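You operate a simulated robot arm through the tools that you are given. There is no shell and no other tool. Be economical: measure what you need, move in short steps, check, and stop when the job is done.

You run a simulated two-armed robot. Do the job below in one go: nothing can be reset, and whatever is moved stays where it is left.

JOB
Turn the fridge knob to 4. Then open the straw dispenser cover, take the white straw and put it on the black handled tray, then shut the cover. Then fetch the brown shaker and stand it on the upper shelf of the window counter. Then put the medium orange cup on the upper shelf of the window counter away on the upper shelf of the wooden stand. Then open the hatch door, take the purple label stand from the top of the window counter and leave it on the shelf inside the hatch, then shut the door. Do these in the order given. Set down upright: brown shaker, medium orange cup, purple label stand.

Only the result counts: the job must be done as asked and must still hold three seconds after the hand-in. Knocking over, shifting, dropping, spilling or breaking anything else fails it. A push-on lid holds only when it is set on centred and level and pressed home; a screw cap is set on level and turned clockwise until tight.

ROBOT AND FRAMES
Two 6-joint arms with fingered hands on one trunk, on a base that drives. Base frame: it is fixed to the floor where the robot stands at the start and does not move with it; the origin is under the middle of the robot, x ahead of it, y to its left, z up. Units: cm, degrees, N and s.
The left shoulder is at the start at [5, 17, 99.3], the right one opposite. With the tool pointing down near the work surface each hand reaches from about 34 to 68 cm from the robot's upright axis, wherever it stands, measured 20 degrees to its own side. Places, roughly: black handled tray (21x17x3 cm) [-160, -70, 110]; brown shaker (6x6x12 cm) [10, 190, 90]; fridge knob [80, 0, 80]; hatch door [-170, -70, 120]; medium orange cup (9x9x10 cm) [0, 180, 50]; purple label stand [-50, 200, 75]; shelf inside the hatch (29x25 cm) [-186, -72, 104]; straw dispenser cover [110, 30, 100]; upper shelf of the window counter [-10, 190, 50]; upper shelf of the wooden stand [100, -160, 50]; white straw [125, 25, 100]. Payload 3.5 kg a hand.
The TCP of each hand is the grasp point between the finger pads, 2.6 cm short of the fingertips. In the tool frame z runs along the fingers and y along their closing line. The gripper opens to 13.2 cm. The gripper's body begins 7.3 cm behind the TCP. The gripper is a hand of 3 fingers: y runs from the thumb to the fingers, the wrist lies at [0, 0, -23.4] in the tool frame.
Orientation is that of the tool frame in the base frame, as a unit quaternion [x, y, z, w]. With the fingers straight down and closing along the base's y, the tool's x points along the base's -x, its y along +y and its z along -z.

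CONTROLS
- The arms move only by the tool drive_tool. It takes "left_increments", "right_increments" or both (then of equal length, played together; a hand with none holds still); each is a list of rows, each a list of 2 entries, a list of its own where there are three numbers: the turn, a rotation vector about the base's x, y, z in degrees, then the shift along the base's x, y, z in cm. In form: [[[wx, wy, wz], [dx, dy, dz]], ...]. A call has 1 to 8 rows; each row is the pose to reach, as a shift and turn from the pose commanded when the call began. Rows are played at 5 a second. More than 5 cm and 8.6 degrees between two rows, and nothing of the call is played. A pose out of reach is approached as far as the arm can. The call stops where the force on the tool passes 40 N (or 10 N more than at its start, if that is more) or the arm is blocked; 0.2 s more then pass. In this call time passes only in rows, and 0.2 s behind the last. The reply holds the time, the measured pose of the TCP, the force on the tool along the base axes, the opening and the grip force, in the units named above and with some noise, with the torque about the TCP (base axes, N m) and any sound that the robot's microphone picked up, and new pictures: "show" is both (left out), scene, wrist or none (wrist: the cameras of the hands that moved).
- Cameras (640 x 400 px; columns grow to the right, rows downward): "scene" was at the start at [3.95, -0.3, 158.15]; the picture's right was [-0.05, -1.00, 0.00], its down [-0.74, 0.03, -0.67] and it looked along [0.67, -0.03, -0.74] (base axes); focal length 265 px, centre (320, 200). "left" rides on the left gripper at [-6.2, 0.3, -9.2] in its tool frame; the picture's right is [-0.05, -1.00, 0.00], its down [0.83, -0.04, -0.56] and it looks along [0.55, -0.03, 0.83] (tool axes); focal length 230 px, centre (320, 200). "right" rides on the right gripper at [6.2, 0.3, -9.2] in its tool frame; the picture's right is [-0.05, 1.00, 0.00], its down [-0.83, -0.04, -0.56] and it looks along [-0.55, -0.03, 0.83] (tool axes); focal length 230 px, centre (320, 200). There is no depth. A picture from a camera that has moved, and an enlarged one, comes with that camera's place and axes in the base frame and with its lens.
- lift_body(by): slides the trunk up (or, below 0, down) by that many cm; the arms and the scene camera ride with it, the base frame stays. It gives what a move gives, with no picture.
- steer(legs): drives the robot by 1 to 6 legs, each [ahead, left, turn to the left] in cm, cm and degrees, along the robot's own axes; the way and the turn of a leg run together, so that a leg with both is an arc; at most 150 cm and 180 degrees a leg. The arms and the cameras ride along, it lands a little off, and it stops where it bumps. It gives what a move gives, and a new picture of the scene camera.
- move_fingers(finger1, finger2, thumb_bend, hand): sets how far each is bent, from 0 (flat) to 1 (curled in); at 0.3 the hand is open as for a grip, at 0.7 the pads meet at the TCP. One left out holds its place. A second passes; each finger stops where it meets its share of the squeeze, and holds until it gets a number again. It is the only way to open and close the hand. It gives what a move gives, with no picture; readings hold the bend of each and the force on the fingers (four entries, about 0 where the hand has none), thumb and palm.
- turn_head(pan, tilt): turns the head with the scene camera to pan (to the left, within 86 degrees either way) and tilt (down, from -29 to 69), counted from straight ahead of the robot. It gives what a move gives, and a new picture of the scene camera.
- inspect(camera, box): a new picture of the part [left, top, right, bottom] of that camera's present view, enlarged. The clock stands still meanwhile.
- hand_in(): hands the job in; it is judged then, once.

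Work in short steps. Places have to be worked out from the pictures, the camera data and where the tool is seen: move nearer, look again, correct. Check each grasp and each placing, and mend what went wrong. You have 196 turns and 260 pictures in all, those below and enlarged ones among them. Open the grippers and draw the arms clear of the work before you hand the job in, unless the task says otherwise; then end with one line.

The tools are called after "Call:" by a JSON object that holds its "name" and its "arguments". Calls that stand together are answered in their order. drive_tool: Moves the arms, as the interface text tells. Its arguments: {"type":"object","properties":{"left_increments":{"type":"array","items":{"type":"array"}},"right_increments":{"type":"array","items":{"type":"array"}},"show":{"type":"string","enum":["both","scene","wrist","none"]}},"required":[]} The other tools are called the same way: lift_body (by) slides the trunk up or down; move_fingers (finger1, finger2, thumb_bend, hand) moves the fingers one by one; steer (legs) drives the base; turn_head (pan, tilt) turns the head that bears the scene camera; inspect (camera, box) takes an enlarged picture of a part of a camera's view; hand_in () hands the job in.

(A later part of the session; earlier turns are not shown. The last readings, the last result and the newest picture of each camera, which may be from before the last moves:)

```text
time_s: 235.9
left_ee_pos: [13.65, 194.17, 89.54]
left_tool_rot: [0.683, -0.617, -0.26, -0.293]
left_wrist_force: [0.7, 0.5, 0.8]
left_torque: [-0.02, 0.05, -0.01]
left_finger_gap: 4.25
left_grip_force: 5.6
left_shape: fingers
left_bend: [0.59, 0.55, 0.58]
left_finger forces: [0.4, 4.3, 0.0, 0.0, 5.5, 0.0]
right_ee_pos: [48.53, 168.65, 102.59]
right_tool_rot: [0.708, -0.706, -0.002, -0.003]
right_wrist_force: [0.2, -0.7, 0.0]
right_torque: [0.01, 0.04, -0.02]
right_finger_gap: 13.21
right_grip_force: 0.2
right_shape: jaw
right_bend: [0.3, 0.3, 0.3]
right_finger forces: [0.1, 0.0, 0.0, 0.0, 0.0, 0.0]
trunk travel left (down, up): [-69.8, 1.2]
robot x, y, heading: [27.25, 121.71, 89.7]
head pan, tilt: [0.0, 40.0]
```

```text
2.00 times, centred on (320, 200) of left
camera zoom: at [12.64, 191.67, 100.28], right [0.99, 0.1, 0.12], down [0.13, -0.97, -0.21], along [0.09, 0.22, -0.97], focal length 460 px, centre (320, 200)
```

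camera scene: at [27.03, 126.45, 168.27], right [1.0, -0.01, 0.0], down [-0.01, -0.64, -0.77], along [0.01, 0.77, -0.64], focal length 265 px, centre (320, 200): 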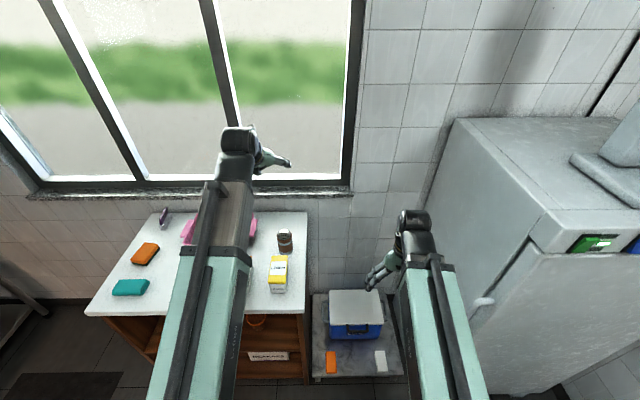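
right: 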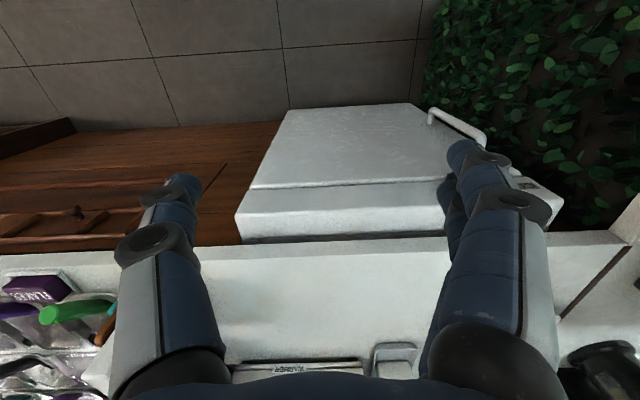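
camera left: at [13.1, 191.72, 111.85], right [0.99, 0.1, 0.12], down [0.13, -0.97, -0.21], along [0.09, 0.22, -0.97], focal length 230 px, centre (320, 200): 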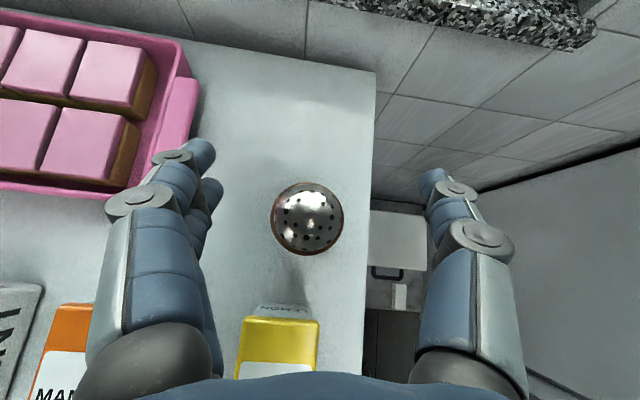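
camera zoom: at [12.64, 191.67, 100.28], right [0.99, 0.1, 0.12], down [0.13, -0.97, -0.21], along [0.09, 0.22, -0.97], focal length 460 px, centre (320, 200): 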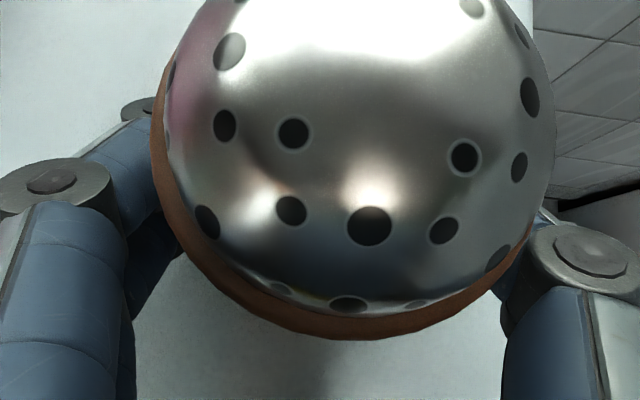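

Gripped. Tighten and lift straight up.

Call:
{"name": "move_fingers", "arguments": {"hand": "left", "finger1": 0.68, "finger2": 0.68, "thumb_bend": 0.68}}

Call:
{"name": "drive_tool", "arguments": {"left_increments": [[[0, 0, 0], [0, 0, 2]], [[0, 0, 0], [0, 0, 5]], [[0, 0, 0], [0, 0, 9]], [[0, 0, 0], [0, 0, 13]], [[0, 0, 0], [0, 0, 17]]], "show": "both"}}

```text
time_s: 236.9
left_ee_pos: [13.71, 194.25, 89.6]
left_tool_rot: [0.682, -0.617, -0.261, -0.294]
left_wrist_force: [1.0, 0.6, 0.5]
left_torque: [0.01, 0.05, -0.03]
left_finger_gap: 3.91
left_grip_force: 14.3
left_shape: fingers
left_bend: [0.61, 0.55, 0.62]
left_finger forces: [5.7, 8.4, 0.0, 0.0, 15.4, 0.1]
right_ee_pos: [48.63, 168.58, 102.37]
right_tool_rot: [0.708, -0.706, 0.0, -0.002]
right_wrist_force: [0.0, -0.6, 0.0]
right_torque: [-0.04, -0.01, 0.01]
right_finger_gap: 13.21
right_grip_force: 0.2
right_shape: jaw
right_bend: [0.3, 0.3, 0.3]
right_finger forces: [0.0, 0.1, 0.0, 0.0, 0.0, 0.0]
trunk travel left (down, up): [-69.8, 1.2]
robot x, y, heading: [27.1, 121.9, 89.8]
head pan, tilt: [0.0, 40.0]
```

```text
time_s: 238.1
left_ee_pos: [13.84, 194.22, 106.58]
left_tool_rot: [0.682, -0.617, -0.26, -0.294]
left_wrist_force: [-0.3, -0.7, -2.5]
left_torque: [-0.02, -0.02, 0.04]
left_finger_gap: 3.82
left_grip_force: 13.8
left_shape: fingers
left_bend: [0.61, 0.55, 0.63]
left_finger forces: [5.3, 8.2, 0.0, 0.0, 14.4, 0.0]
right_ee_pos: [48.46, 168.66, 102.48]
right_tool_rot: [0.708, -0.706, -0.002, -0.003]
right_wrist_force: [0.9, 0.2, 0.1]
right_torque: [0.03, 0.02, 0.01]
right_finger_gap: 13.17
right_grip_force: 0.0
right_shape: jaw
right_bend: [0.3, 0.3, 0.3]
right_finger forces: [0.1, 0.0, 0.0, 0.0, 0.0, 0.0]
trunk travel left (down, up): [-69.8, 1.2]
robot x, y, heading: [26.99, 121.62, 89.8]
head pan, tilt: [0.0, 40.0]
camera scene: at [27.03, 126.23, 168.27], right [1.0, -0.01, 0.0], down [-0.01, -0.64, -0.77], along [0.01, 0.77, -0.64], focal length 265 px, centre (320, 200)
camera left: at [12.87, 191.75, 117.35], right [0.99, 0.1, 0.12], down [0.13, -0.97, -0.21], along [0.09, 0.22, -0.97], focal length 230 px, centre (320, 200)
```

scene: 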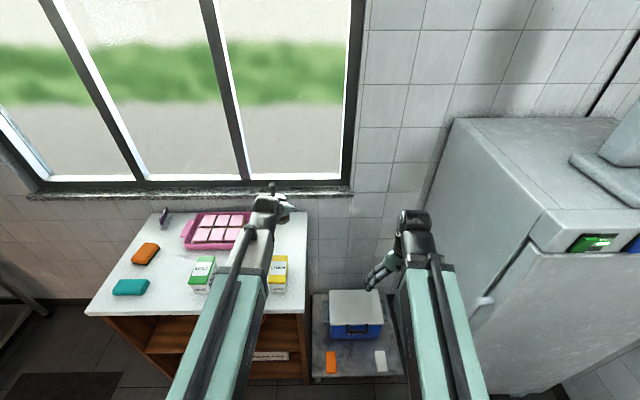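
left: 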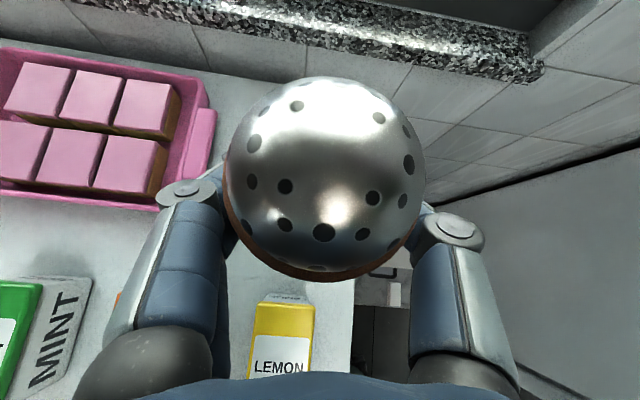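

Held upright (base ≈6.5 cm below TCP). Back off 40 cm, lower the trunk 40 cm, and shift left toward the shelf spot at x≈−18.

Call:
{"name": "steer", "arguments": {"legs": [[-40, 0, 0], [0, 32, 0]]}}

Call:
{"name": "lift_body", "arguments": {"by": -40}}

Call:
{"name": "turn_head", "arguments": {"pan": 10, "tilt": 38}}

```text
time_s: 240.5
left_ee_pos: [13.11, 156.85, 106.44]
left_tool_rot: [0.683, -0.616, -0.26, -0.292]
left_wrist_force: [-0.7, 0.7, -2.5]
left_torque: [-0.01, -0.01, -0.02]
left_finger_gap: 3.8
left_grip_force: 14.7
left_shape: fingers
left_bend: [0.61, 0.55, 0.63]
left_finger forces: [5.5, 8.5, 0.0, 0.1, 14.5, 0.1]
right_ee_pos: [47.88, 131.27, 102.4]
right_tool_rot: [0.708, -0.706, -0.002, -0.001]
right_wrist_force: [0.2, 0.7, -0.1]
right_torque: [-0.02, 0.01, -0.03]
right_finger_gap: 13.2
right_grip_force: 0.0
right_shape: jaw
right_bend: [0.3, 0.3, 0.3]
right_finger forces: [0.0, 0.0, 0.1, 0.1, 0.1, 0.0]
trunk travel left (down, up): [-69.8, 1.2]
robot x, y, heading: [26.31, 83.87, 89.6]
head pan, tilt: [0.0, 40.0]
stopped in leg 1: the robot was blocked; the commanded pose is now the measured one
camera scene: at [26.25, 88.99, 168.27], right [1.0, -0.01, 0.0], down [0.0, -0.64, -0.77], along [0.01, 0.77, -0.64], focal length 265 px, centre (320, 200)
```

scene: 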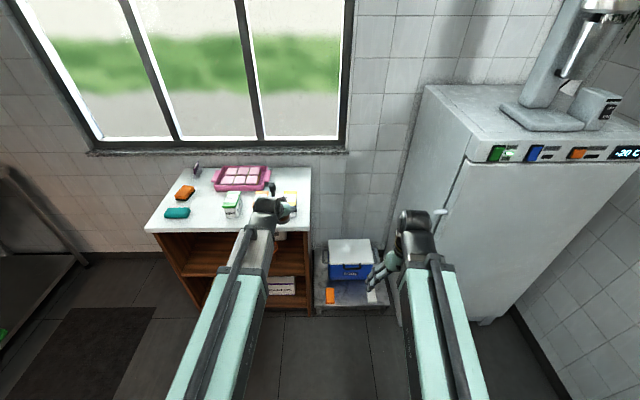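

```text
time_s: 244.3
left_ee_pos: [13.26, 156.73, 66.48]
left_tool_rot: [0.683, -0.617, -0.26, -0.293]
left_wrist_force: [-0.1, 0.8, -0.9]
left_torque: [0.02, 0.0, 0.02]
left_finger_gap: 3.82
left_grip_force: 14.2
left_shape: fingers
left_bend: [0.61, 0.55, 0.63]
left_finger forces: [5.4, 8.3, 0.0, 0.0, 14.4, 0.1]
right_ee_pos: [47.72, 131.03, 62.39]
right_tool_rot: [0.708, -0.707, -0.001, -0.002]
right_wrist_force: [-0.2, 0.6, -1.0]
right_torque: [-0.01, 0.04, -0.01]
right_finger_gap: 13.19
right_grip_force: 0.1
right_shape: jaw
right_bend: [0.3, 0.3, 0.3]
right_finger forces: [0.1, 0.0, 0.0, 0.0, 0.1, 0.0]
trunk travel left (down, up): [-29.8, 41.2]
robot x, y, heading: [26.27, 83.93, 89.8]
head pan, tilt: [0.0, 40.0]
```

```text
time_s: 245.0
left_ee_pos: [13.2, 156.75, 66.44]
left_tool_rot: [0.683, -0.616, -0.26, -0.293]
left_wrist_force: [0.4, -0.1, -1.0]
left_torque: [0.02, 0.01, 0.0]
left_finger_gap: 3.82
left_grip_force: 14.3
left_shape: fingers
left_bend: [0.61, 0.55, 0.63]
left_finger forces: [5.5, 8.3, 0.0, 0.0, 14.4, 0.0]
right_ee_pos: [47.69, 131.01, 62.32]
right_tool_rot: [0.708, -0.706, -0.002, -0.002]
right_wrist_force: [-0.7, -0.3, 0.7]
right_torque: [0.02, -0.01, -0.02]
right_finger_gap: 13.18
right_grip_force: 0.1
right_shape: jaw
right_bend: [0.3, 0.3, 0.3]
right_finger forces: [0.0, 0.0, 0.0, 0.0, 0.0, 0.1]
trunk travel left (down, up): [-29.8, 41.2]
robot x, y, heading: [26.31, 84.07, 89.8]
head pan, tilt: [10.0, 38.0]
camera scene: at [24.84, 88.77, 128.58], right [0.99, 0.17, 0.0], down [0.1, -0.61, -0.79], along [-0.13, 0.78, -0.62], focal length 265 px, centre (320, 200)
```

scene: 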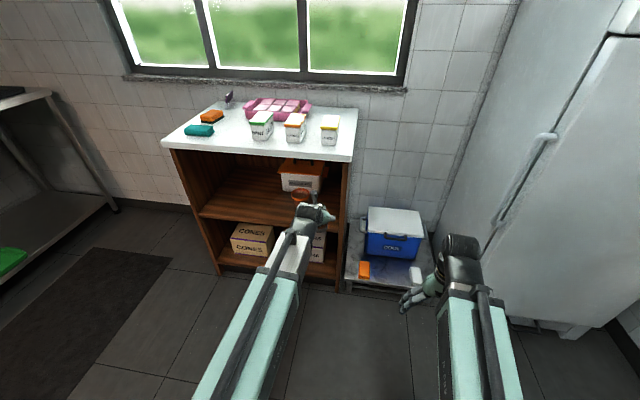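

The base gently bumped the peninsula behind. Move forward a bit, then left 31 cm.

Call:
{"name": "steer", "arguments": {"legs": [[6, 0, 0], [0, 32, 0]]}}

Call:
{"name": "inspect", "arguments": {"camera": "scene", "box": [200, 80, 440, 260]}}

```text
time_s: 247.7
left_ee_pos: [-18.24, 163.01, 66.38]
left_tool_rot: [0.682, -0.618, -0.259, -0.294]
left_wrist_force: [-0.8, 0.2, -1.3]
left_torque: [-0.01, 0.0, -0.02]
left_finger_gap: 3.84
left_grip_force: 14.0
left_shape: fingers
left_bend: [0.61, 0.55, 0.63]
left_finger forces: [5.2, 8.4, 0.0, 0.0, 14.4, 0.0]
right_ee_pos: [16.2, 137.27, 62.37]
right_tool_rot: [-0.706, 0.708, 0.001, 0.003]
right_wrist_force: [-0.7, -0.3, -0.2]
right_torque: [-0.01, -0.01, -0.01]
right_finger_gap: 13.18
right_grip_force: 0.1
right_shape: jaw
right_bend: [0.3, 0.3, 0.3]
right_finger forces: [0.1, 0.1, 0.0, 0.0, 0.0, 0.1]
trunk travel left (down, up): [-29.8, 41.2]
robot x, y, heading: [-5.57, 90.24, 89.7]
head pan, tilt: [10.0, 38.0]
camera scene: at [-6.92, 95.05, 128.58], right [0.99, 0.16, 0.0], down [0.1, -0.61, -0.79], along [-0.13, 0.78, -0.62], focal length 265 px, centre (320, 200)
```

scene: 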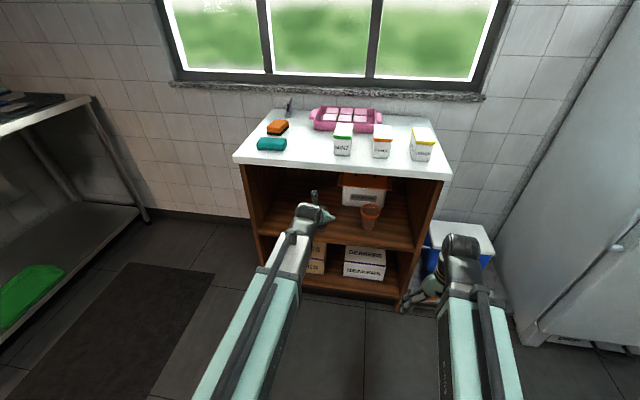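

```text
2.22 times, centred on (320, 170) of scene
camera zoom: at [-6.92, 95.05, 128.58], right [0.99, 0.16, 0.0], down [0.1, -0.61, -0.79], along [-0.13, 0.78, -0.62], focal length 589 px, centre (320, 267)
```

zoom: 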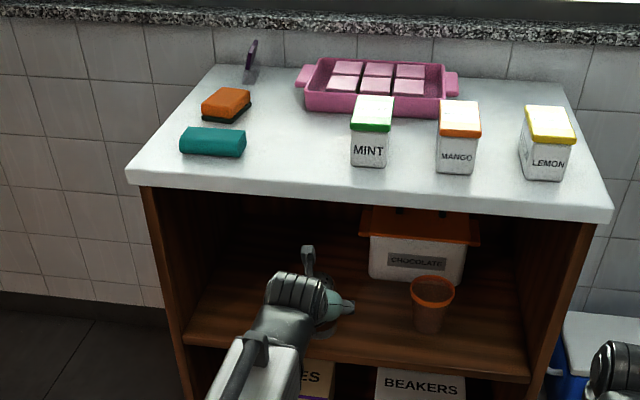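

Shelf z≈46.7, underside of top ≈79.4; left area is free. Lower the shaker to just above shelf level while still in front of it, then drive it in.

Call:
{"name": "drive_tool", "arguments": {"left_increments": [[[0, 0, 0], [0, 0, -3.5]], [[0, 0, 0], [0, 0, -7]], [[0, 0, 0], [0, 0, -10.4]]], "show": "none"}}

Call:
{"name": "steer", "arguments": {"legs": [[10, 0, 0]]}}

Call:
{"name": "inspect", "arguments": {"camera": "scene", "box": [200, 130, 440, 310]}}

Call:
{"name": "inspect", "arguments": {"camera": "left", "box": [0, 0, 640, 400]}}

```text
time_s: 248.5
left_ee_pos: [-18.19, 163.12, 56.05]
left_tool_rot: [0.682, -0.618, -0.259, -0.293]
left_wrist_force: [0.6, -0.4, -1.6]
left_torque: [0.03, -0.01, 0.02]
left_finger_gap: 3.81
left_grip_force: 13.4
left_shape: fingers
left_bend: [0.61, 0.55, 0.63]
left_finger forces: [5.2, 8.2, 0.1, 0.0, 14.0, 0.1]
right_ee_pos: [16.23, 137.26, 62.47]
right_tool_rot: [-0.706, 0.708, 0.001, 0.002]
right_wrist_force: [-0.8, -0.5, 0.6]
right_torque: [0.02, 0.01, -0.01]
right_finger_gap: 13.19
right_grip_force: 0.2
right_shape: jaw
right_bend: [0.3, 0.3, 0.3]
right_finger forces: [0.0, 0.1, 0.0, 0.1, 0.0, 0.0]
trunk travel left (down, up): [-29.8, 41.2]
robot x, y, heading: [-5.67, 90.52, 89.4]
head pan, tilt: [10.0, 38.0]
```

```text
time_s: 249.7
left_ee_pos: [-17.98, 173.25, 56.19]
left_tool_rot: [0.682, -0.618, -0.26, -0.293]
left_wrist_force: [-1.0, 1.1, -1.7]
left_torque: [0.03, 0.02, 0.01]
left_finger_gap: 3.83
left_grip_force: 14.1
left_shape: fingers
left_bend: [0.61, 0.55, 0.63]
left_finger forces: [5.2, 8.3, 0.1, 0.1, 14.1, 0.0]
right_ee_pos: [16.43, 147.34, 62.53]
right_tool_rot: [-0.706, 0.708, 0.001, 0.003]
right_wrist_force: [-0.2, -0.2, 0.5]
right_torque: [0.03, 0.01, 0.01]
right_finger_gap: 13.16
right_grip_force: 0.0
right_shape: jaw
right_bend: [0.3, 0.3, 0.3]
right_finger forces: [0.0, 0.1, 0.0, 0.0, 0.1, 0.0]
trunk travel left (down, up): [-29.8, 41.2]
robot x, y, heading: [-5.48, 100.33, 89.3]
head pan, tilt: [10.0, 38.0]
camera scene: at [-6.81, 105.15, 128.58], right [0.99, 0.16, 0.0], down [0.1, -0.61, -0.79], along [-0.13, 0.78, -0.62], focal length 265 px, centre (320, 200)
```

scene: 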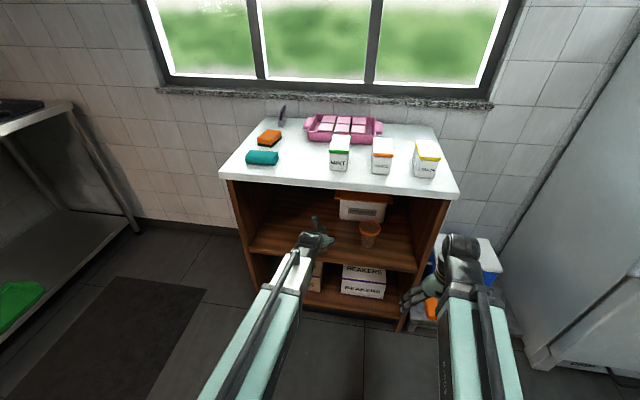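

```text
2.22 times, centred on (320, 220) of scene
camera zoom: at [-6.81, 105.15, 128.58], right [0.99, 0.16, 0.0], down [0.1, -0.61, -0.79], along [-0.13, 0.78, -0.62], focal length 589 px, centre (320, 156)
```

zoom: 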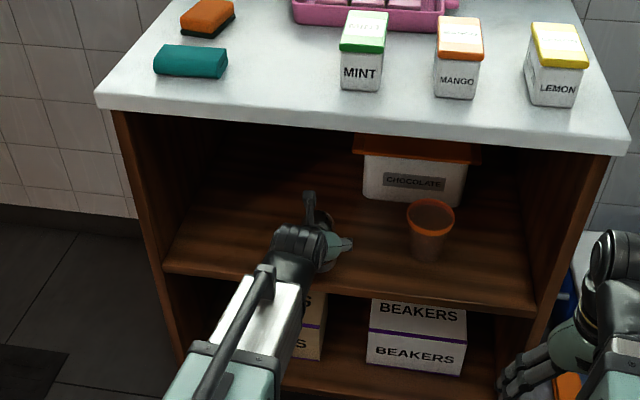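

```text
1.00 times, centred on (320, 200) of left (not enlarged: the box is as wide or as high as the picture)
camera zoom: at [-19.13, 170.66, 66.88], right [0.99, 0.1, 0.12], down [0.12, -0.97, -0.21], along [0.09, 0.22, -0.97], focal length 230 px, centre (320, 200)
```

zoom: 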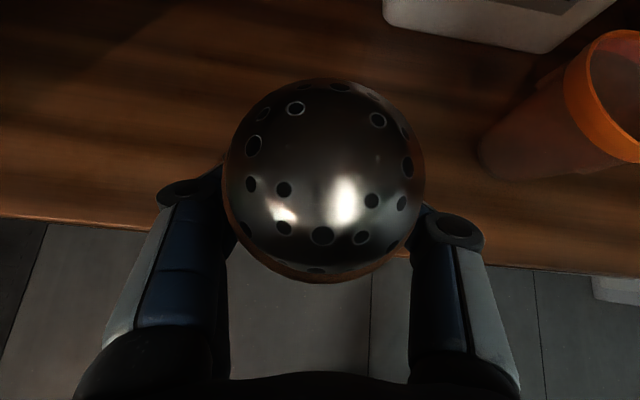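

Shelf front at y≈172. Move in 6.5 cm more and lower to touch.

Call:
{"name": "drive_tool", "arguments": {"left_increments": [[[0, 0, 0], [0, 2.5, 0]], [[0, 0, 0], [0, 5, 0]], [[0, 0, 0], [0, 6.5, 0]], [[0, 0, 0], [0, 6.5, -1]], [[0, 0, 0], [0, 6.5, -1.8]], [[0, 0, 0], [0, 6.5, -2.3]]], "show": "wrist"}}

```text
time_s: 251.1
left_ee_pos: [-18.06, 179.61, 53.77]
left_tool_rot: [0.681, -0.618, -0.26, -0.294]
left_wrist_force: [-0.3, 0.0, -1.1]
left_torque: [0.0, 0.0, 0.01]
left_finger_gap: 3.83
left_grip_force: 13.2
left_shape: fingers
left_bend: [0.61, 0.55, 0.63]
left_finger forces: [5.2, 8.2, 0.0, 0.0, 14.1, 0.1]
right_ee_pos: [16.36, 147.34, 62.42]
right_tool_rot: [-0.706, 0.708, 0.002, 0.003]
right_wrist_force: [-0.1, -0.1, -0.7]
right_torque: [0.02, 0.02, -0.01]
right_finger_gap: 13.22
right_grip_force: 0.0
right_shape: jaw
right_bend: [0.3, 0.3, 0.3]
right_finger forces: [0.1, 0.0, 0.0, 0.0, 0.0, 0.1]
trunk travel left (down, up): [-29.8, 41.2]
robot x, y, heading: [-5.59, 100.43, 89.2]
head pan, tilt: [10.0, 38.0]
camera left: at [-19.14, 177.15, 64.52], right [0.99, 0.1, 0.12], down [0.12, -0.97, -0.21], along [0.09, 0.22, -0.97], focal length 230 px, centre (320, 200)
```

left: 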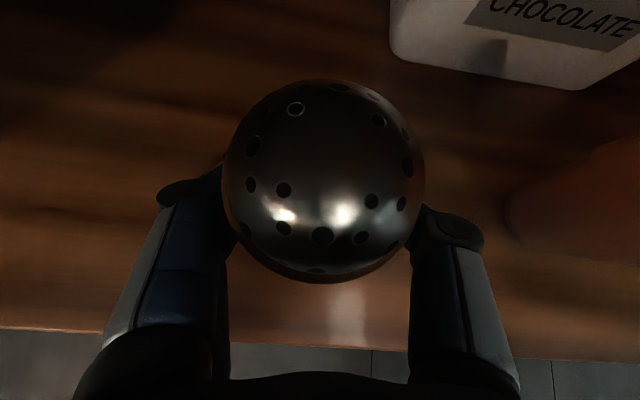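

Not yet in contact (still ~1.5 N weight). Lower in small steps.

Call:
{"name": "drive_tool", "arguments": {"left_increments": [[[0, 0, 0], [0, 0, -0.3]], [[0, 0, 0], [0, 0, -0.6]], [[0, 0, 0], [0, 0, -0.9]]], "show": "none"}}

```text
time_s: 251.9
left_ee_pos: [-18.1, 179.67, 52.84]
left_tool_rot: [0.681, -0.619, -0.26, -0.294]
left_wrist_force: [-0.2, 1.1, -1.2]
left_torque: [0.0, 0.01, 0.03]
left_finger_gap: 3.83
left_grip_force: 13.8
left_shape: fingers
left_bend: [0.61, 0.55, 0.63]
left_finger forces: [5.1, 8.2, 0.0, 0.0, 14.1, 0.1]
right_ee_pos: [16.25, 147.32, 62.38]
right_tool_rot: [-0.706, 0.708, 0.001, 0.003]
right_wrist_force: [0.7, 0.8, 0.9]
right_torque: [0.03, -0.01, -0.03]
right_finger_gap: 13.18
right_grip_force: 0.1
right_shape: jaw
right_bend: [0.3, 0.3, 0.3]
right_finger forces: [0.0, 0.0, 0.0, 0.1, 0.1, 0.1]
trunk travel left (down, up): [-29.8, 41.2]
robot x, y, heading: [-5.2, 100.48, 89.6]
head pan, tilt: [10.0, 38.0]
```

Call:
{"name": "drive_tool", "arguments": {"left_increments": [[[0, 0, 0], [0, 0, -0.3]], [[0, 0, 0], [0, 0, -0.6]], [[0, 0, 0], [0, 0, -0.9]]], "show": "none"}}

Call:
{"name": "inspect", "arguments": {"camera": "scene", "box": [220, 170, 380, 290]}}

```text
time_s: 252.7
left_ee_pos: [-18.12, 179.76, 52.35]
left_tool_rot: [0.68, -0.618, -0.262, -0.295]
left_wrist_force: [1.7, 1.9, 17.0]
left_torque: [0.11, 0.43, -0.09]
left_finger_gap: 3.78
left_grip_force: 18.2
left_shape: fingers
left_bend: [0.62, 0.56, 0.63]
left_finger forces: [8.5, 9.8, 0.0, 0.1, 17.3, 0.0]
right_ee_pos: [16.5, 147.35, 62.57]
right_tool_rot: [-0.705, 0.709, 0.002, 0.004]
right_wrist_force: [0.0, -0.2, 0.5]
right_torque: [-0.03, -0.03, 0.02]
right_finger_gap: 13.21
right_grip_force: 0.0
right_shape: jaw
right_bend: [0.3, 0.3, 0.3]
right_finger forces: [0.0, 0.0, 0.1, 0.0, 0.1, 0.0]
trunk travel left (down, up): [-29.8, 41.2]
robot x, y, heading: [-5.11, 100.53, 89.5]
head pan, tilt: [10.0, 38.0]
```

```text
3.33 times, centred on (300, 230) of scene
camera zoom: at [-6.78, 105.03, 128.61], right [0.99, 0.16, 0.0], down [0.1, -0.61, -0.79], along [-0.13, 0.78, -0.61], focal length 884 px, centre (387, 100)
```

zoom: 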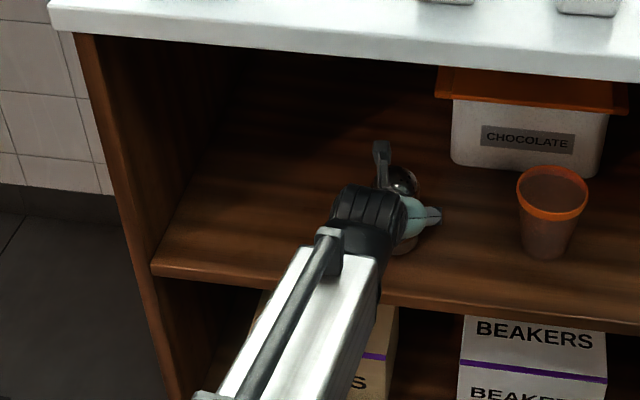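

Firm contact. Relax up 0.3 cm, open, and withdraw straight back.

Call:
{"name": "drive_tool", "arguments": {"left_increments": [[[0, 0, 0], [0, 0, 0.3]]], "show": "none"}}

Call:
{"name": "move_fingers", "arguments": {"hand": "left", "finger1": 0.44, "finger2": 0.44, "thumb_bend": 0.44}}

Call:
{"name": "drive_tool", "arguments": {"left_increments": [[[0, 0, 0], [0, -2, 0.5]], [[0, 0, 0], [0, -5, 1]], [[0, 0, 0], [0, -9, 1.5]]], "show": "wrist"}}

```text
time_s: 253.1
left_ee_pos: [-18.18, 179.63, 52.36]
left_tool_rot: [0.68, -0.619, -0.26, -0.295]
left_wrist_force: [-0.3, 4.3, 11.4]
left_torque: [0.11, 0.32, -0.11]
left_finger_gap: 3.83
left_grip_force: 17.0
left_shape: fingers
left_bend: [0.62, 0.55, 0.63]
left_finger forces: [8.4, 9.4, 0.1, 0.0, 16.5, 0.1]
right_ee_pos: [16.41, 147.35, 62.42]
right_tool_rot: [-0.706, 0.709, 0.001, 0.002]
right_wrist_force: [-0.4, -0.9, 0.3]
right_torque: [0.03, 0.01, 0.02]
right_finger_gap: 13.19
right_grip_force: 0.1
right_shape: jaw
right_bend: [0.3, 0.3, 0.3]
right_finger forces: [0.0, 0.1, 0.0, 0.0, 0.1, 0.0]
trunk travel left (down, up): [-29.8, 41.2]
robot x, y, heading: [-5.66, 100.71, 89.5]
head pan, tilt: [10.0, 38.0]
```

```text
time_s: 254.1
left_ee_pos: [-18.11, 179.68, 52.18]
left_tool_rot: [0.681, -0.619, -0.26, -0.293]
left_wrist_force: [-0.3, 0.2, 1.1]
left_torque: [0.03, -0.04, 0.02]
left_finger_gap: 8.78
left_grip_force: 0.0
left_shape: fingers
left_bend: [0.44, 0.44, 0.44]
left_finger forces: [0.0, 0.0, 0.0, 0.0, 0.0, 0.1]
right_ee_pos: [16.35, 147.35, 62.39]
right_tool_rot: [-0.705, 0.709, 0.0, 0.003]
right_wrist_force: [0.5, 0.6, -0.4]
right_torque: [-0.02, 0.02, 0.01]
right_finger_gap: 13.18
right_grip_force: 0.0
right_shape: jaw
right_bend: [0.3, 0.3, 0.3]
right_finger forces: [0.0, 0.0, 0.0, 0.0, 0.0, 0.0]
trunk travel left (down, up): [-29.8, 41.2]
robot x, y, heading: [-5.38, 100.27, 89.4]
head pan, tilt: [10.0, 38.0]
```

```text
time_s: 254.9
left_ee_pos: [-18.03, 170.62, 53.8]
left_tool_rot: [0.681, -0.619, -0.26, -0.294]
left_wrist_force: [-0.1, -0.2, 0.3]
left_torque: [0.03, -0.03, 0.04]
left_finger_gap: 8.73
left_grip_force: 0.1
left_shape: fingers
left_bend: [0.44, 0.44, 0.44]
left_finger forces: [0.0, 0.0, 0.1, 0.0, 0.0, 0.0]
right_ee_pos: [16.39, 147.27, 62.38]
right_tool_rot: [-0.706, 0.708, 0.002, 0.003]
right_wrist_force: [0.4, 0.7, -1.0]
right_torque: [0.03, 0.04, -0.04]
right_finger_gap: 13.22
right_grip_force: 0.1
right_shape: jaw
right_bend: [0.3, 0.3, 0.3]
right_finger forces: [0.0, 0.0, 0.0, 0.1, 0.0, 0.1]
trunk travel left (down, up): [-29.8, 41.2]
robot x, y, heading: [-5.25, 100.61, 89.5]
head pan, tilt: [10.0, 38.0]
camera left: at [-19.14, 168.12, 64.54], right [0.99, 0.1, 0.12], down [0.12, -0.97, -0.21], along [0.09, 0.22, -0.97], focal length 230 px, centre (320, 200)
```

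left: 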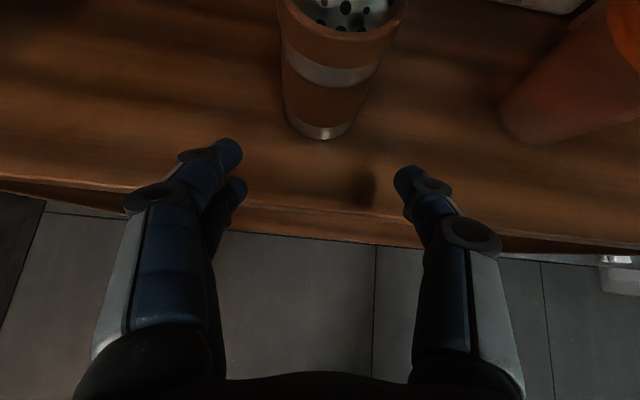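

Shaker stands upright. Back 6 cm and shift right 17.5 cm to face the orange cup.

Call:
{"name": "steer", "arguments": {"legs": [[-6, 0, 0], [0, -17.5, 0]]}}

Call:
{"name": "move_fingers", "arguments": {"hand": "left", "finger1": 0.34, "finger2": 0.34, "thumb_bend": 0.34}}

Call:
{"name": "inspect", "arguments": {"camera": "left", "box": [0, 0, 640, 400]}}

```text
time_s: 256.9
left_ee_pos: [-0.65, 164.57, 53.95]
left_tool_rot: [0.681, -0.618, -0.26, -0.294]
left_wrist_force: [-0.9, -0.1, 0.7]
left_torque: [-0.02, -0.02, 0.0]
left_finger_gap: 8.72
left_grip_force: 0.1
left_shape: fingers
left_bend: [0.44, 0.44, 0.44]
left_finger forces: [0.1, 0.1, 0.0, 0.0, 0.0, 0.0]
right_ee_pos: [33.82, 141.12, 62.52]
right_tool_rot: [-0.705, 0.709, 0.001, 0.003]
right_wrist_force: [1.0, 0.2, 0.4]
right_torque: [0.01, -0.01, -0.01]
right_finger_gap: 13.17
right_grip_force: 0.0
right_shape: jaw
right_bend: [0.3, 0.3, 0.3]
right_finger forces: [0.1, 0.0, 0.0, 0.1, 0.0, 0.1]
trunk travel left (down, up): [-29.8, 41.2]
robot x, y, heading: [12.17, 94.88, 89.2]
head pan, tilt: [10.0, 38.0]
camera scene: at [10.66, 99.0, 128.58], right [0.99, 0.16, 0.0], down [0.1, -0.61, -0.79], along [-0.13, 0.78, -0.62], focal length 265 px, centre (320, 200)
```

scene: 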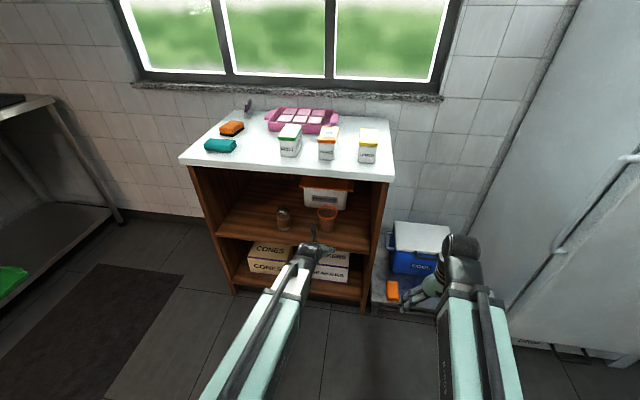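

```text
time_s: 257.9
left_ee_pos: [-0.67, 164.49, 53.74]
left_tool_rot: [0.681, -0.618, -0.26, -0.294]
left_wrist_force: [-0.5, 0.4, -0.2]
left_torque: [0.0, 0.05, -0.01]
left_finger_gap: 12.1
left_grip_force: 0.2
left_shape: fingers
left_bend: [0.34, 0.34, 0.34]
left_finger forces: [0.0, 0.0, 0.1, 0.0, 0.0, 0.0]
right_ee_pos: [33.8, 141.29, 62.46]
right_tool_rot: [-0.706, 0.708, 0.002, 0.003]
right_wrist_force: [0.1, -0.8, 0.3]
right_torque: [-0.01, 0.03, -0.04]
right_finger_gap: 13.21
right_grip_force: 0.1
right_shape: jaw
right_bend: [0.3, 0.3, 0.3]
right_finger forces: [0.0, 0.0, 0.1, 0.1, 0.0, 0.0]
trunk travel left (down, up): [-29.8, 41.2]
robot x, y, heading: [12.18, 94.56, 89.2]
head pan, tilt: [10.0, 38.0]
```

```text
1.00 times, centred on (320, 200) of left (not enlarged: the box is as wide or as high as the picture)
camera zoom: at [-1.7, 162.04, 64.55], right [0.99, 0.1, 0.12], down [0.12, -0.97, -0.21], along [0.09, 0.22, -0.97], focal length 230 px, centre (320, 200)
```

zoom: 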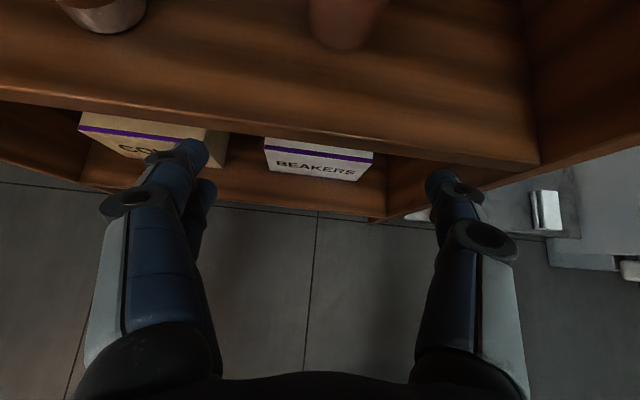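

Cup base seen at ≈[0.5, 183]. Drive 8 cm forward and check alignment.

Call:
{"name": "steer", "arguments": {"legs": [[8, 0, 0]]}}

Call:
{"name": "inspect", "arguments": {"camera": "left", "box": [0, 0, 640, 400]}}

```text
time_s: 259.0
left_ee_pos: [-0.46, 172.5, 53.78]
left_tool_rot: [0.681, -0.618, -0.26, -0.294]
left_wrist_force: [-0.2, -0.7, -0.6]
left_torque: [-0.01, 0.02, -0.01]
left_finger_gap: 12.11
left_grip_force: 0.1
left_shape: fingers
left_bend: [0.34, 0.34, 0.34]
left_finger forces: [0.0, 0.0, 0.0, 0.0, 0.1, 0.0]
right_ee_pos: [33.99, 149.33, 62.45]
right_tool_rot: [-0.706, 0.708, 0.001, 0.002]
right_wrist_force: [0.3, 0.9, -0.4]
right_torque: [0.0, -0.04, 0.0]
right_finger_gap: 13.18
right_grip_force: 0.0
right_shape: jaw
right_bend: [0.3, 0.3, 0.3]
right_finger forces: [0.0, 0.0, 0.0, 0.1, 0.0, 0.0]
trunk travel left (down, up): [-29.8, 41.2]
robot x, y, heading: [11.74, 102.21, 89.1]
head pan, tilt: [10.0, 38.0]
camera scene: at [10.78, 107.01, 128.58], right [0.99, 0.16, 0.0], down [0.1, -0.61, -0.79], along [-0.13, 0.78, -0.62], focal length 265 px, centre (320, 200)
```

scene: 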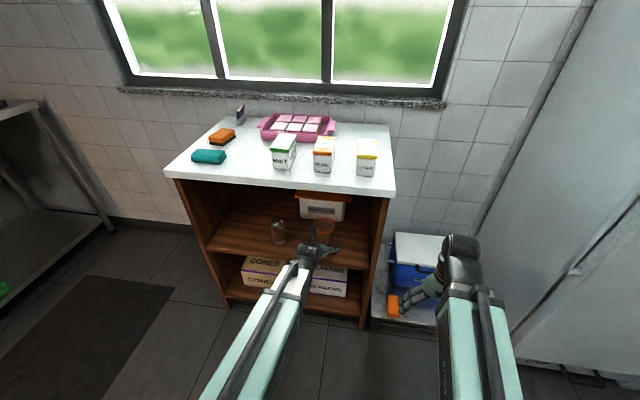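

```text
1.00 times, centred on (320, 200) of left (not enlarged: the box is as wide or as high as the picture)
camera zoom: at [-1.57, 170.07, 64.56], right [0.99, 0.1, 0.12], down [0.12, -0.97, -0.21], along [0.09, 0.22, -0.97], focal length 230 px, centre (320, 200)
```

zoom: 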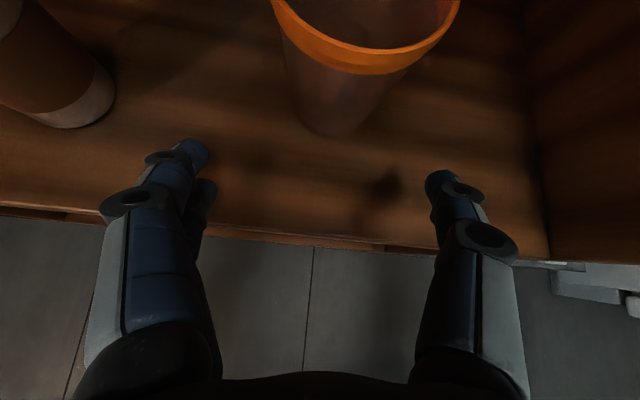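

Cup axis ≈[0.6, 182.3]. Advance so the cup is between the fingers, then close softly.

Call:
{"name": "drive_tool", "arguments": {"left_increments": [[[0, 0, 0], [0.5, 2.5, -0.5]], [[0, 0, 0], [1, 5, -1]], [[0, 0, 0], [1.1, 7.5, -1.2]], [[0, 0, 0], [1.1, 9.5, -1.3]]], "show": "none"}}

Call:
{"name": "move_fingers", "arguments": {"hand": "left", "finger1": 0.5, "finger2": 0.5, "thumb_bend": 0.5}}

Call:
{"name": "inspect", "arguments": {"camera": "left", "box": [0, 0, 640, 400]}}

```text
time_s: 260.0
left_ee_pos: [0.81, 182.0, 52.35]
left_tool_rot: [0.681, -0.618, -0.259, -0.293]
left_wrist_force: [-0.9, -0.6, 0.3]
left_torque: [-0.02, -0.02, 0.01]
left_finger_gap: 12.14
left_grip_force: 0.0
left_shape: fingers
left_bend: [0.34, 0.34, 0.34]
left_finger forces: [0.0, 0.0, 0.0, 0.1, 0.1, 0.0]
right_ee_pos: [33.94, 149.19, 62.41]
right_tool_rot: [-0.706, 0.708, 0.001, 0.003]
right_wrist_force: [-0.1, -0.2, -1.1]
right_torque: [0.01, 0.0, -0.02]
right_finger_gap: 13.18
right_grip_force: 0.0
right_shape: jaw
right_bend: [0.3, 0.3, 0.3]
right_finger forces: [0.0, 0.0, 0.1, 0.0, 0.0, 0.1]
trunk travel left (down, up): [-29.8, 41.2]
robot x, y, heading: [12.33, 102.8, 89.5]
head pan, tilt: [10.0, 38.0]
```

```text
time_s: 261.0
left_ee_pos: [0.69, 181.98, 52.44]
left_tool_rot: [0.681, -0.618, -0.26, -0.293]
left_wrist_force: [0.4, 0.4, -0.2]
left_torque: [-0.05, 0.03, -0.02]
left_finger_gap: 6.84
left_grip_force: 0.0
left_shape: fingers
left_bend: [0.5, 0.5, 0.5]
left_finger forces: [0.1, 0.1, 0.1, 0.0, 0.1, 0.0]
right_ee_pos: [33.97, 149.25, 62.38]
right_tool_rot: [-0.706, 0.708, 0.001, 0.002]
right_wrist_force: [-0.5, -0.6, 0.9]
right_torque: [0.02, 0.01, 0.02]
right_finger_gap: 13.21
right_grip_force: 0.1
right_shape: jaw
right_bend: [0.3, 0.3, 0.3]
right_finger forces: [0.1, 0.1, 0.1, 0.1, 0.0, 0.0]
trunk travel left (down, up): [-29.8, 41.2]
robot x, y, heading: [12.36, 102.35, 89.4]
head pan, tilt: [10.0, 38.0]
```

```text
1.00 times, centred on (320, 200) of left (not enlarged: the box is as wide or as high as the picture)
camera zoom: at [-0.36, 179.45, 63.16], right [0.99, 0.1, 0.12], down [0.12, -0.97, -0.21], along [0.09, 0.22, -0.97], focal length 230 px, centre (320, 200)
```

zoom: 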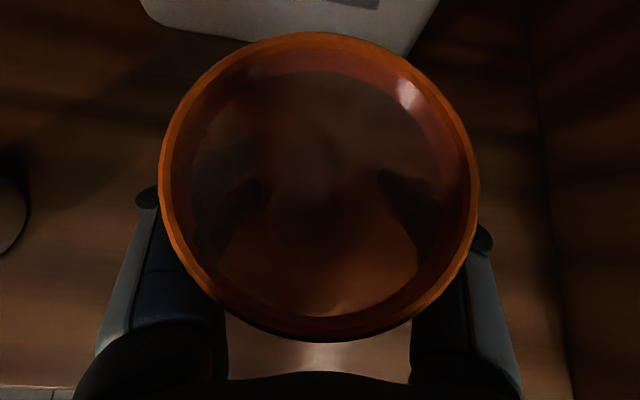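

Centred on the cup. Close further to grip.

Call:
{"name": "move_fingers", "arguments": {"hand": "left", "finger1": 0.6, "finger2": 0.6, "thumb_bend": 0.6}}

Call:
{"name": "drive_tool", "arguments": {"left_increments": [[[0, 0, 0], [0, 0, 0.6]], [[0, 0, 0], [0, 0, 1.5]], [[0, 0, 0], [0, 0, 2.5]]], "show": "wrist"}}

```text
time_s: 262.0
left_ee_pos: [0.64, 182.01, 52.37]
left_tool_rot: [0.681, -0.618, -0.26, -0.293]
left_wrist_force: [0.6, -0.1, -0.5]
left_torque: [0.01, -0.01, 0.01]
left_finger_gap: 4.99
left_grip_force: 9.7
left_shape: fingers
left_bend: [0.57, 0.54, 0.57]
left_finger forces: [4.9, 4.7, 0.0, 0.1, 10.0, 0.0]
right_ee_pos: [33.97, 149.25, 62.32]
right_tool_rot: [-0.706, 0.708, 0.002, 0.003]
right_wrist_force: [0.2, 0.2, -0.4]
right_torque: [0.03, -0.01, 0.02]
right_finger_gap: 13.21
right_grip_force: 0.0
right_shape: jaw
right_bend: [0.3, 0.3, 0.3]
right_finger forces: [0.0, 0.0, 0.0, 0.1, 0.1, 0.0]
trunk travel left (down, up): [-29.8, 41.2]
robot x, y, heading: [11.77, 102.31, 89.0]
head pan, tilt: [10.0, 38.0]
```

```text
time_s: 262.8
left_ee_pos: [0.64, 182.09, 54.89]
left_tool_rot: [0.681, -0.619, -0.26, -0.293]
left_wrist_force: [0.0, 0.6, 0.1]
left_torque: [-0.01, -0.03, 0.01]
left_finger_gap: 4.96
left_grip_force: 9.9
left_shape: fingers
left_bend: [0.57, 0.54, 0.57]
left_finger forces: [4.9, 4.8, 0.0, 0.0, 10.0, 0.1]
right_ee_pos: [33.94, 149.24, 62.48]
right_tool_rot: [-0.706, 0.708, 0.001, 0.003]
right_wrist_force: [-0.6, 0.4, 0.6]
right_torque: [0.0, 0.01, -0.02]
right_finger_gap: 13.19
right_grip_force: 0.1
right_shape: jaw
right_bend: [0.3, 0.3, 0.3]
right_finger forces: [0.0, 0.1, 0.1, 0.0, 0.0, 0.0]
trunk travel left (down, up): [-29.8, 41.2]
robot x, y, heading: [12.33, 102.32, 89.1]
head pan, tilt: [10.0, 38.0]
camera left: at [-0.41, 179.55, 65.71], right [0.99, 0.1, 0.12], down [0.12, -0.97, -0.21], along [0.09, 0.22, -0.97], focal length 230 px, centre (320, 200)
```

left: 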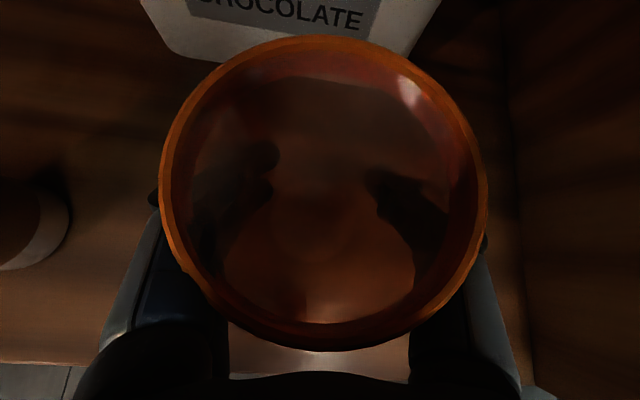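

Cup held. Back out and drive to the wooden stand near [100, −160], facing +x.

Call:
{"name": "steer", "arguments": {"legs": [[-14, 0, 0], [0, 72, 0], [0, 0, -89], [0, -150, 0], [0, -85, 0]]}}

Call:
{"name": "turn_head", "arguments": {"pan": 0, "tilt": 25}}

```text
time_s: 266.4
left_ee_pos: [-43.94, 168.15, 54.86]
left_tool_rot: [0.676, -0.625, -0.252, -0.298]
left_wrist_force: [13.0, -4.9, 2.9]
left_torque: [0.08, 0.02, -0.28]
left_finger_gap: 4.56
left_grip_force: 23.4
left_shape: fingers
left_bend: [0.64, 0.57, 0.56]
left_finger forces: [27.8, 2.0, 0.0, 0.0, 16.4, 0.0]
right_ee_pos: [-12.36, 135.74, 62.35]
right_tool_rot: [-0.707, 0.707, 0.001, 0.003]
right_wrist_force: [0.5, 0.5, 0.0]
right_torque: [0.01, -0.04, -0.01]
right_finger_gap: 13.18
right_grip_force: 0.1
right_shape: jaw
right_bend: [0.3, 0.3, 0.3]
right_finger forces: [0.0, 0.1, 0.1, 0.0, 0.0, 0.0]
trunk travel left (down, up): [-29.8, 41.2]
robot x, y, heading: [-34.07, 89.04, 89.5]
head pan, tilt: [10.0, 38.0]
stopped in leg 2: the force on the tool passed its limit at 68 N (the readings are from after the stop); the commanded pose is now the measured one
camera scene: at [-35.47, 93.54, 128.58], right [0.99, 0.16, 0.0], down [0.1, -0.61, -0.79], along [-0.13, 0.78, -0.62], focal length 265 px, centre (320, 200)
```

scene: 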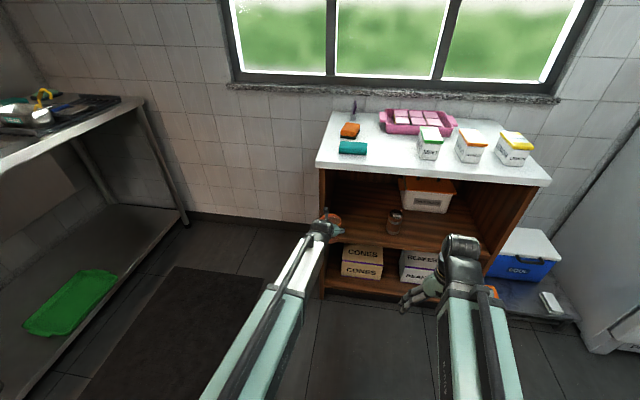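

```text
time_s: 267.1
left_ee_pos: [-44.19, 168.33, 54.83]
left_tool_rot: [0.678, -0.623, -0.253, -0.297]
left_wrist_force: [18.6, -4.0, 2.8]
left_torque: [0.12, -0.06, -0.44]
left_finger_gap: 4.45
left_grip_force: 29.7
left_shape: fingers
left_bend: [0.65, 0.58, 0.56]
left_finger forces: [38.7, 1.2, 0.0, 0.0, 19.9, 0.0]
right_ee_pos: [-12.26, 135.79, 62.44]
right_tool_rot: [0.707, -0.707, -0.001, -0.002]
right_wrist_force: [-0.8, 0.2, 0.2]
right_torque: [-0.01, 0.0, -0.01]
right_finger_gap: 13.18
right_grip_force: 0.1
right_shape: jaw
right_bend: [0.3, 0.3, 0.3]
right_finger forces: [0.0, 0.1, 0.0, 0.1, 0.0, 0.0]
trunk travel left (down, up): [-29.8, 41.2]
robot x, y, heading: [-34.37, 88.99, 89.2]
head pan, tilt: [0.0, 25.0]
camera scene: at [-33.94, 94.24, 130.61], right [1.0, -0.01, 0.0], down [0.0, -0.42, -0.91], along [0.01, 0.91, -0.42], focal length 265 px, centre (320, 200)
```

scene: 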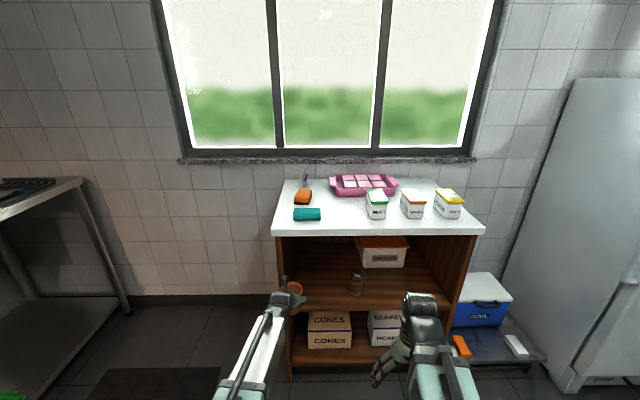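

I hadn't backed out far enough and the fingers touched the counter's left side panel; the shaker still stands. Relieve by moving right, then check the cup.

Call:
{"name": "steer", "arguments": {"legs": [[0, -3, 0]]}}

Call:
{"name": "inspect", "arguments": {"camera": "left", "box": [0, 0, 640, 400]}}

Call:
{"name": "inspect", "arguments": {"camera": "scene", "box": [240, 220, 500, 390]}}

```text
time_s: 268.0
left_ee_pos: [-41.49, 168.3, 54.77]
left_tool_rot: [0.679, -0.623, -0.253, -0.296]
left_wrist_force: [0.3, -0.2, -0.3]
left_torque: [-0.02, 0.02, 0.0]
left_finger_gap: 4.8
left_grip_force: 8.2
left_shape: fingers
left_bend: [0.59, 0.56, 0.57]
left_finger forces: [4.2, 3.9, 0.0, 0.0, 9.2, 0.0]
right_ee_pos: [-9.62, 135.78, 62.46]
right_tool_rot: [0.707, -0.707, -0.002, -0.002]
right_wrist_force: [-1.2, 0.7, -0.3]
right_torque: [-0.01, 0.0, 0.01]
right_finger_gap: 13.2
right_grip_force: 0.0
right_shape: jaw
right_bend: [0.3, 0.3, 0.3]
right_finger forces: [0.0, 0.1, 0.0, 0.0, 0.0, 0.1]
trunk travel left (down, up): [-29.8, 41.2]
robot x, y, heading: [-31.11, 88.64, 89.6]
head pan, tilt: [0.0, 25.0]
camera scene: at [-31.11, 94.28, 130.61], right [1.0, -0.01, 0.0], down [0.0, -0.42, -0.91], along [0.01, 0.91, -0.42], focal length 265 px, centre (320, 200)
```

scene: 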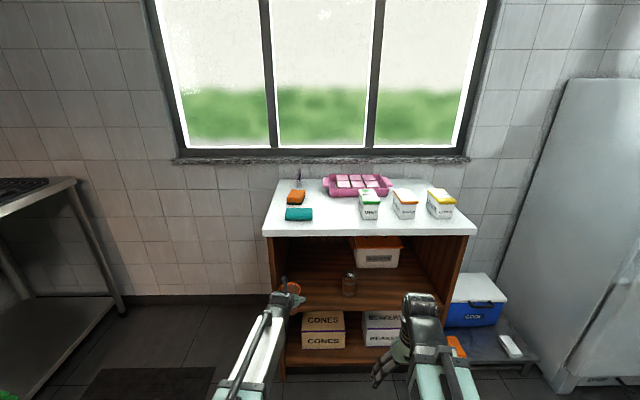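

```text
1.00 times, centred on (320, 200) of left (not enlarged: the box is as wide or as high as the picture)
camera zoom: at [-42.66, 165.86, 65.54], right [0.99, 0.08, 0.12], down [0.11, -0.97, -0.2], along [0.1, 0.21, -0.97], focal length 230 px, centre (320, 200)
```

zoom: 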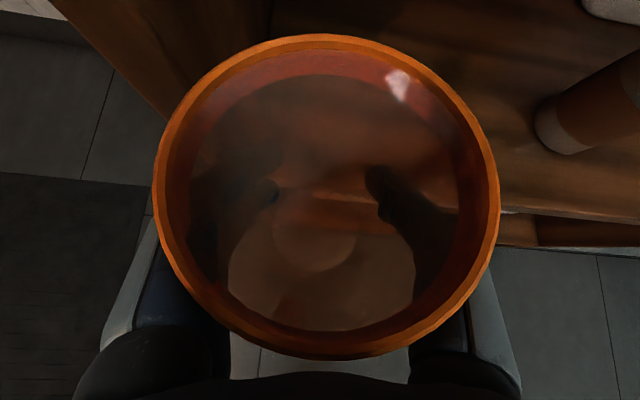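

```text
2.35 times, centred on (370, 305) of scene
camera zoom: at [-31.11, 94.28, 130.61], right [1.0, -0.01, 0.0], down [0.0, -0.42, -0.91], along [0.01, 0.91, -0.42], focal length 624 px, centre (202, -47)
```

zoom: 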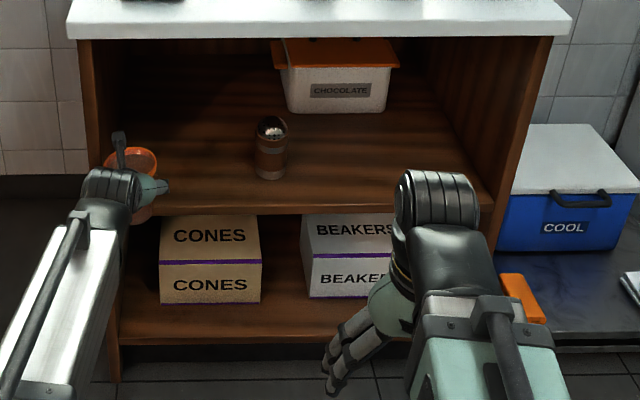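

Cup still well held. Back out 30 cm first, then turn and go.

Call:
{"name": "steer", "arguments": {"legs": [[-32, 0, 0], [0, 32, 0], [0, 0, -89], [0, -150, 0], [0, -50, 0]]}}

Call:
{"name": "turn_head", "arguments": {"pan": 0, "tilt": 25}}

```text
time_s: 285.3
left_ee_pos: [18.08, -132.23, 54.68]
left_tool_rot: [-0.049, 0.92, -0.027, 0.389]
left_wrist_force: [-0.2, 0.0, 0.0]
left_torque: [-0.01, -0.01, 0.0]
left_finger_gap: 4.77
left_grip_force: 8.0
left_shape: fingers
left_bend: [0.59, 0.56, 0.57]
left_finger forces: [4.2, 3.9, 0.1, 0.1, 8.9, 0.1]
right_ee_pos: [-13.68, -164.92, 62.57]
right_tool_rot: [-0.012, 1.0, -0.001, 0.002]
right_wrist_force: [0.3, 1.1, 0.9]
right_torque: [-0.01, 0.01, 0.0]
right_finger_gap: 13.23
right_grip_force: 0.0
right_shape: jaw
right_bend: [0.3, 0.3, 0.3]
right_finger forces: [0.0, 0.0, 0.0, 0.0, 0.1, 0.0]
trunk travel left (down, up): [-29.8, 41.2]
robot x, y, heading: [-61.04, -144.55, 0.9]
head pan, tilt: [0.0, 25.0]
camera scene: at [-55.77, -144.15, 130.61], right [0.01, -1.0, 0.0], down [-0.42, -0.01, -0.91], along [0.91, 0.01, -0.42], focal length 265 px, centre (320, 200)
```

scene: 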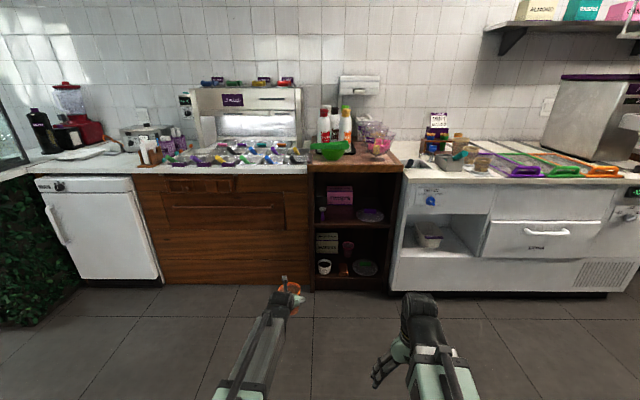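

```text
time_s: 285.9
left_ee_pos: [17.99, -132.24, 54.72]
left_tool_rot: [-0.05, 0.92, -0.026, 0.388]
left_wrist_force: [0.7, -0.3, -0.4]
left_torque: [0.02, -0.03, -0.02]
left_finger_gap: 4.77
left_grip_force: 8.1
left_shape: fingers
left_bend: [0.59, 0.56, 0.57]
left_finger forces: [4.2, 3.9, 0.1, 0.0, 8.9, 0.0]
right_ee_pos: [-13.7, -164.88, 62.4]
right_tool_rot: [-0.011, 1.0, -0.001, 0.003]
right_wrist_force: [-0.9, 0.1, 0.4]
right_torque: [0.0, 0.02, -0.03]
right_finger_gap: 13.18
right_grip_force: 0.0
right_shape: jaw
right_bend: [0.3, 0.3, 0.3]
right_finger forces: [0.0, 0.0, 0.0, 0.0, 0.1, 0.0]
trunk travel left (down, up): [-29.8, 41.2]
robot x, y, heading: [-61.27, -144.38, 1.0]
head pan, tilt: [0.0, 25.0]
camera scene: at [-55.77, -144.16, 130.61], right [0.01, -1.0, 0.0], down [-0.42, -0.01, -0.91], along [0.91, 0.01, -0.42], focal length 265 px, centre (320, 200)
```

scene: 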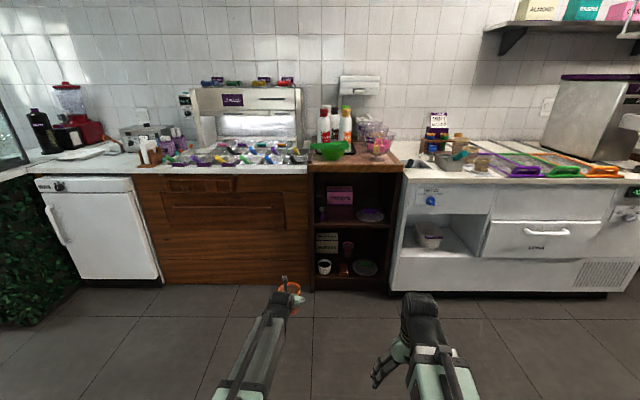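

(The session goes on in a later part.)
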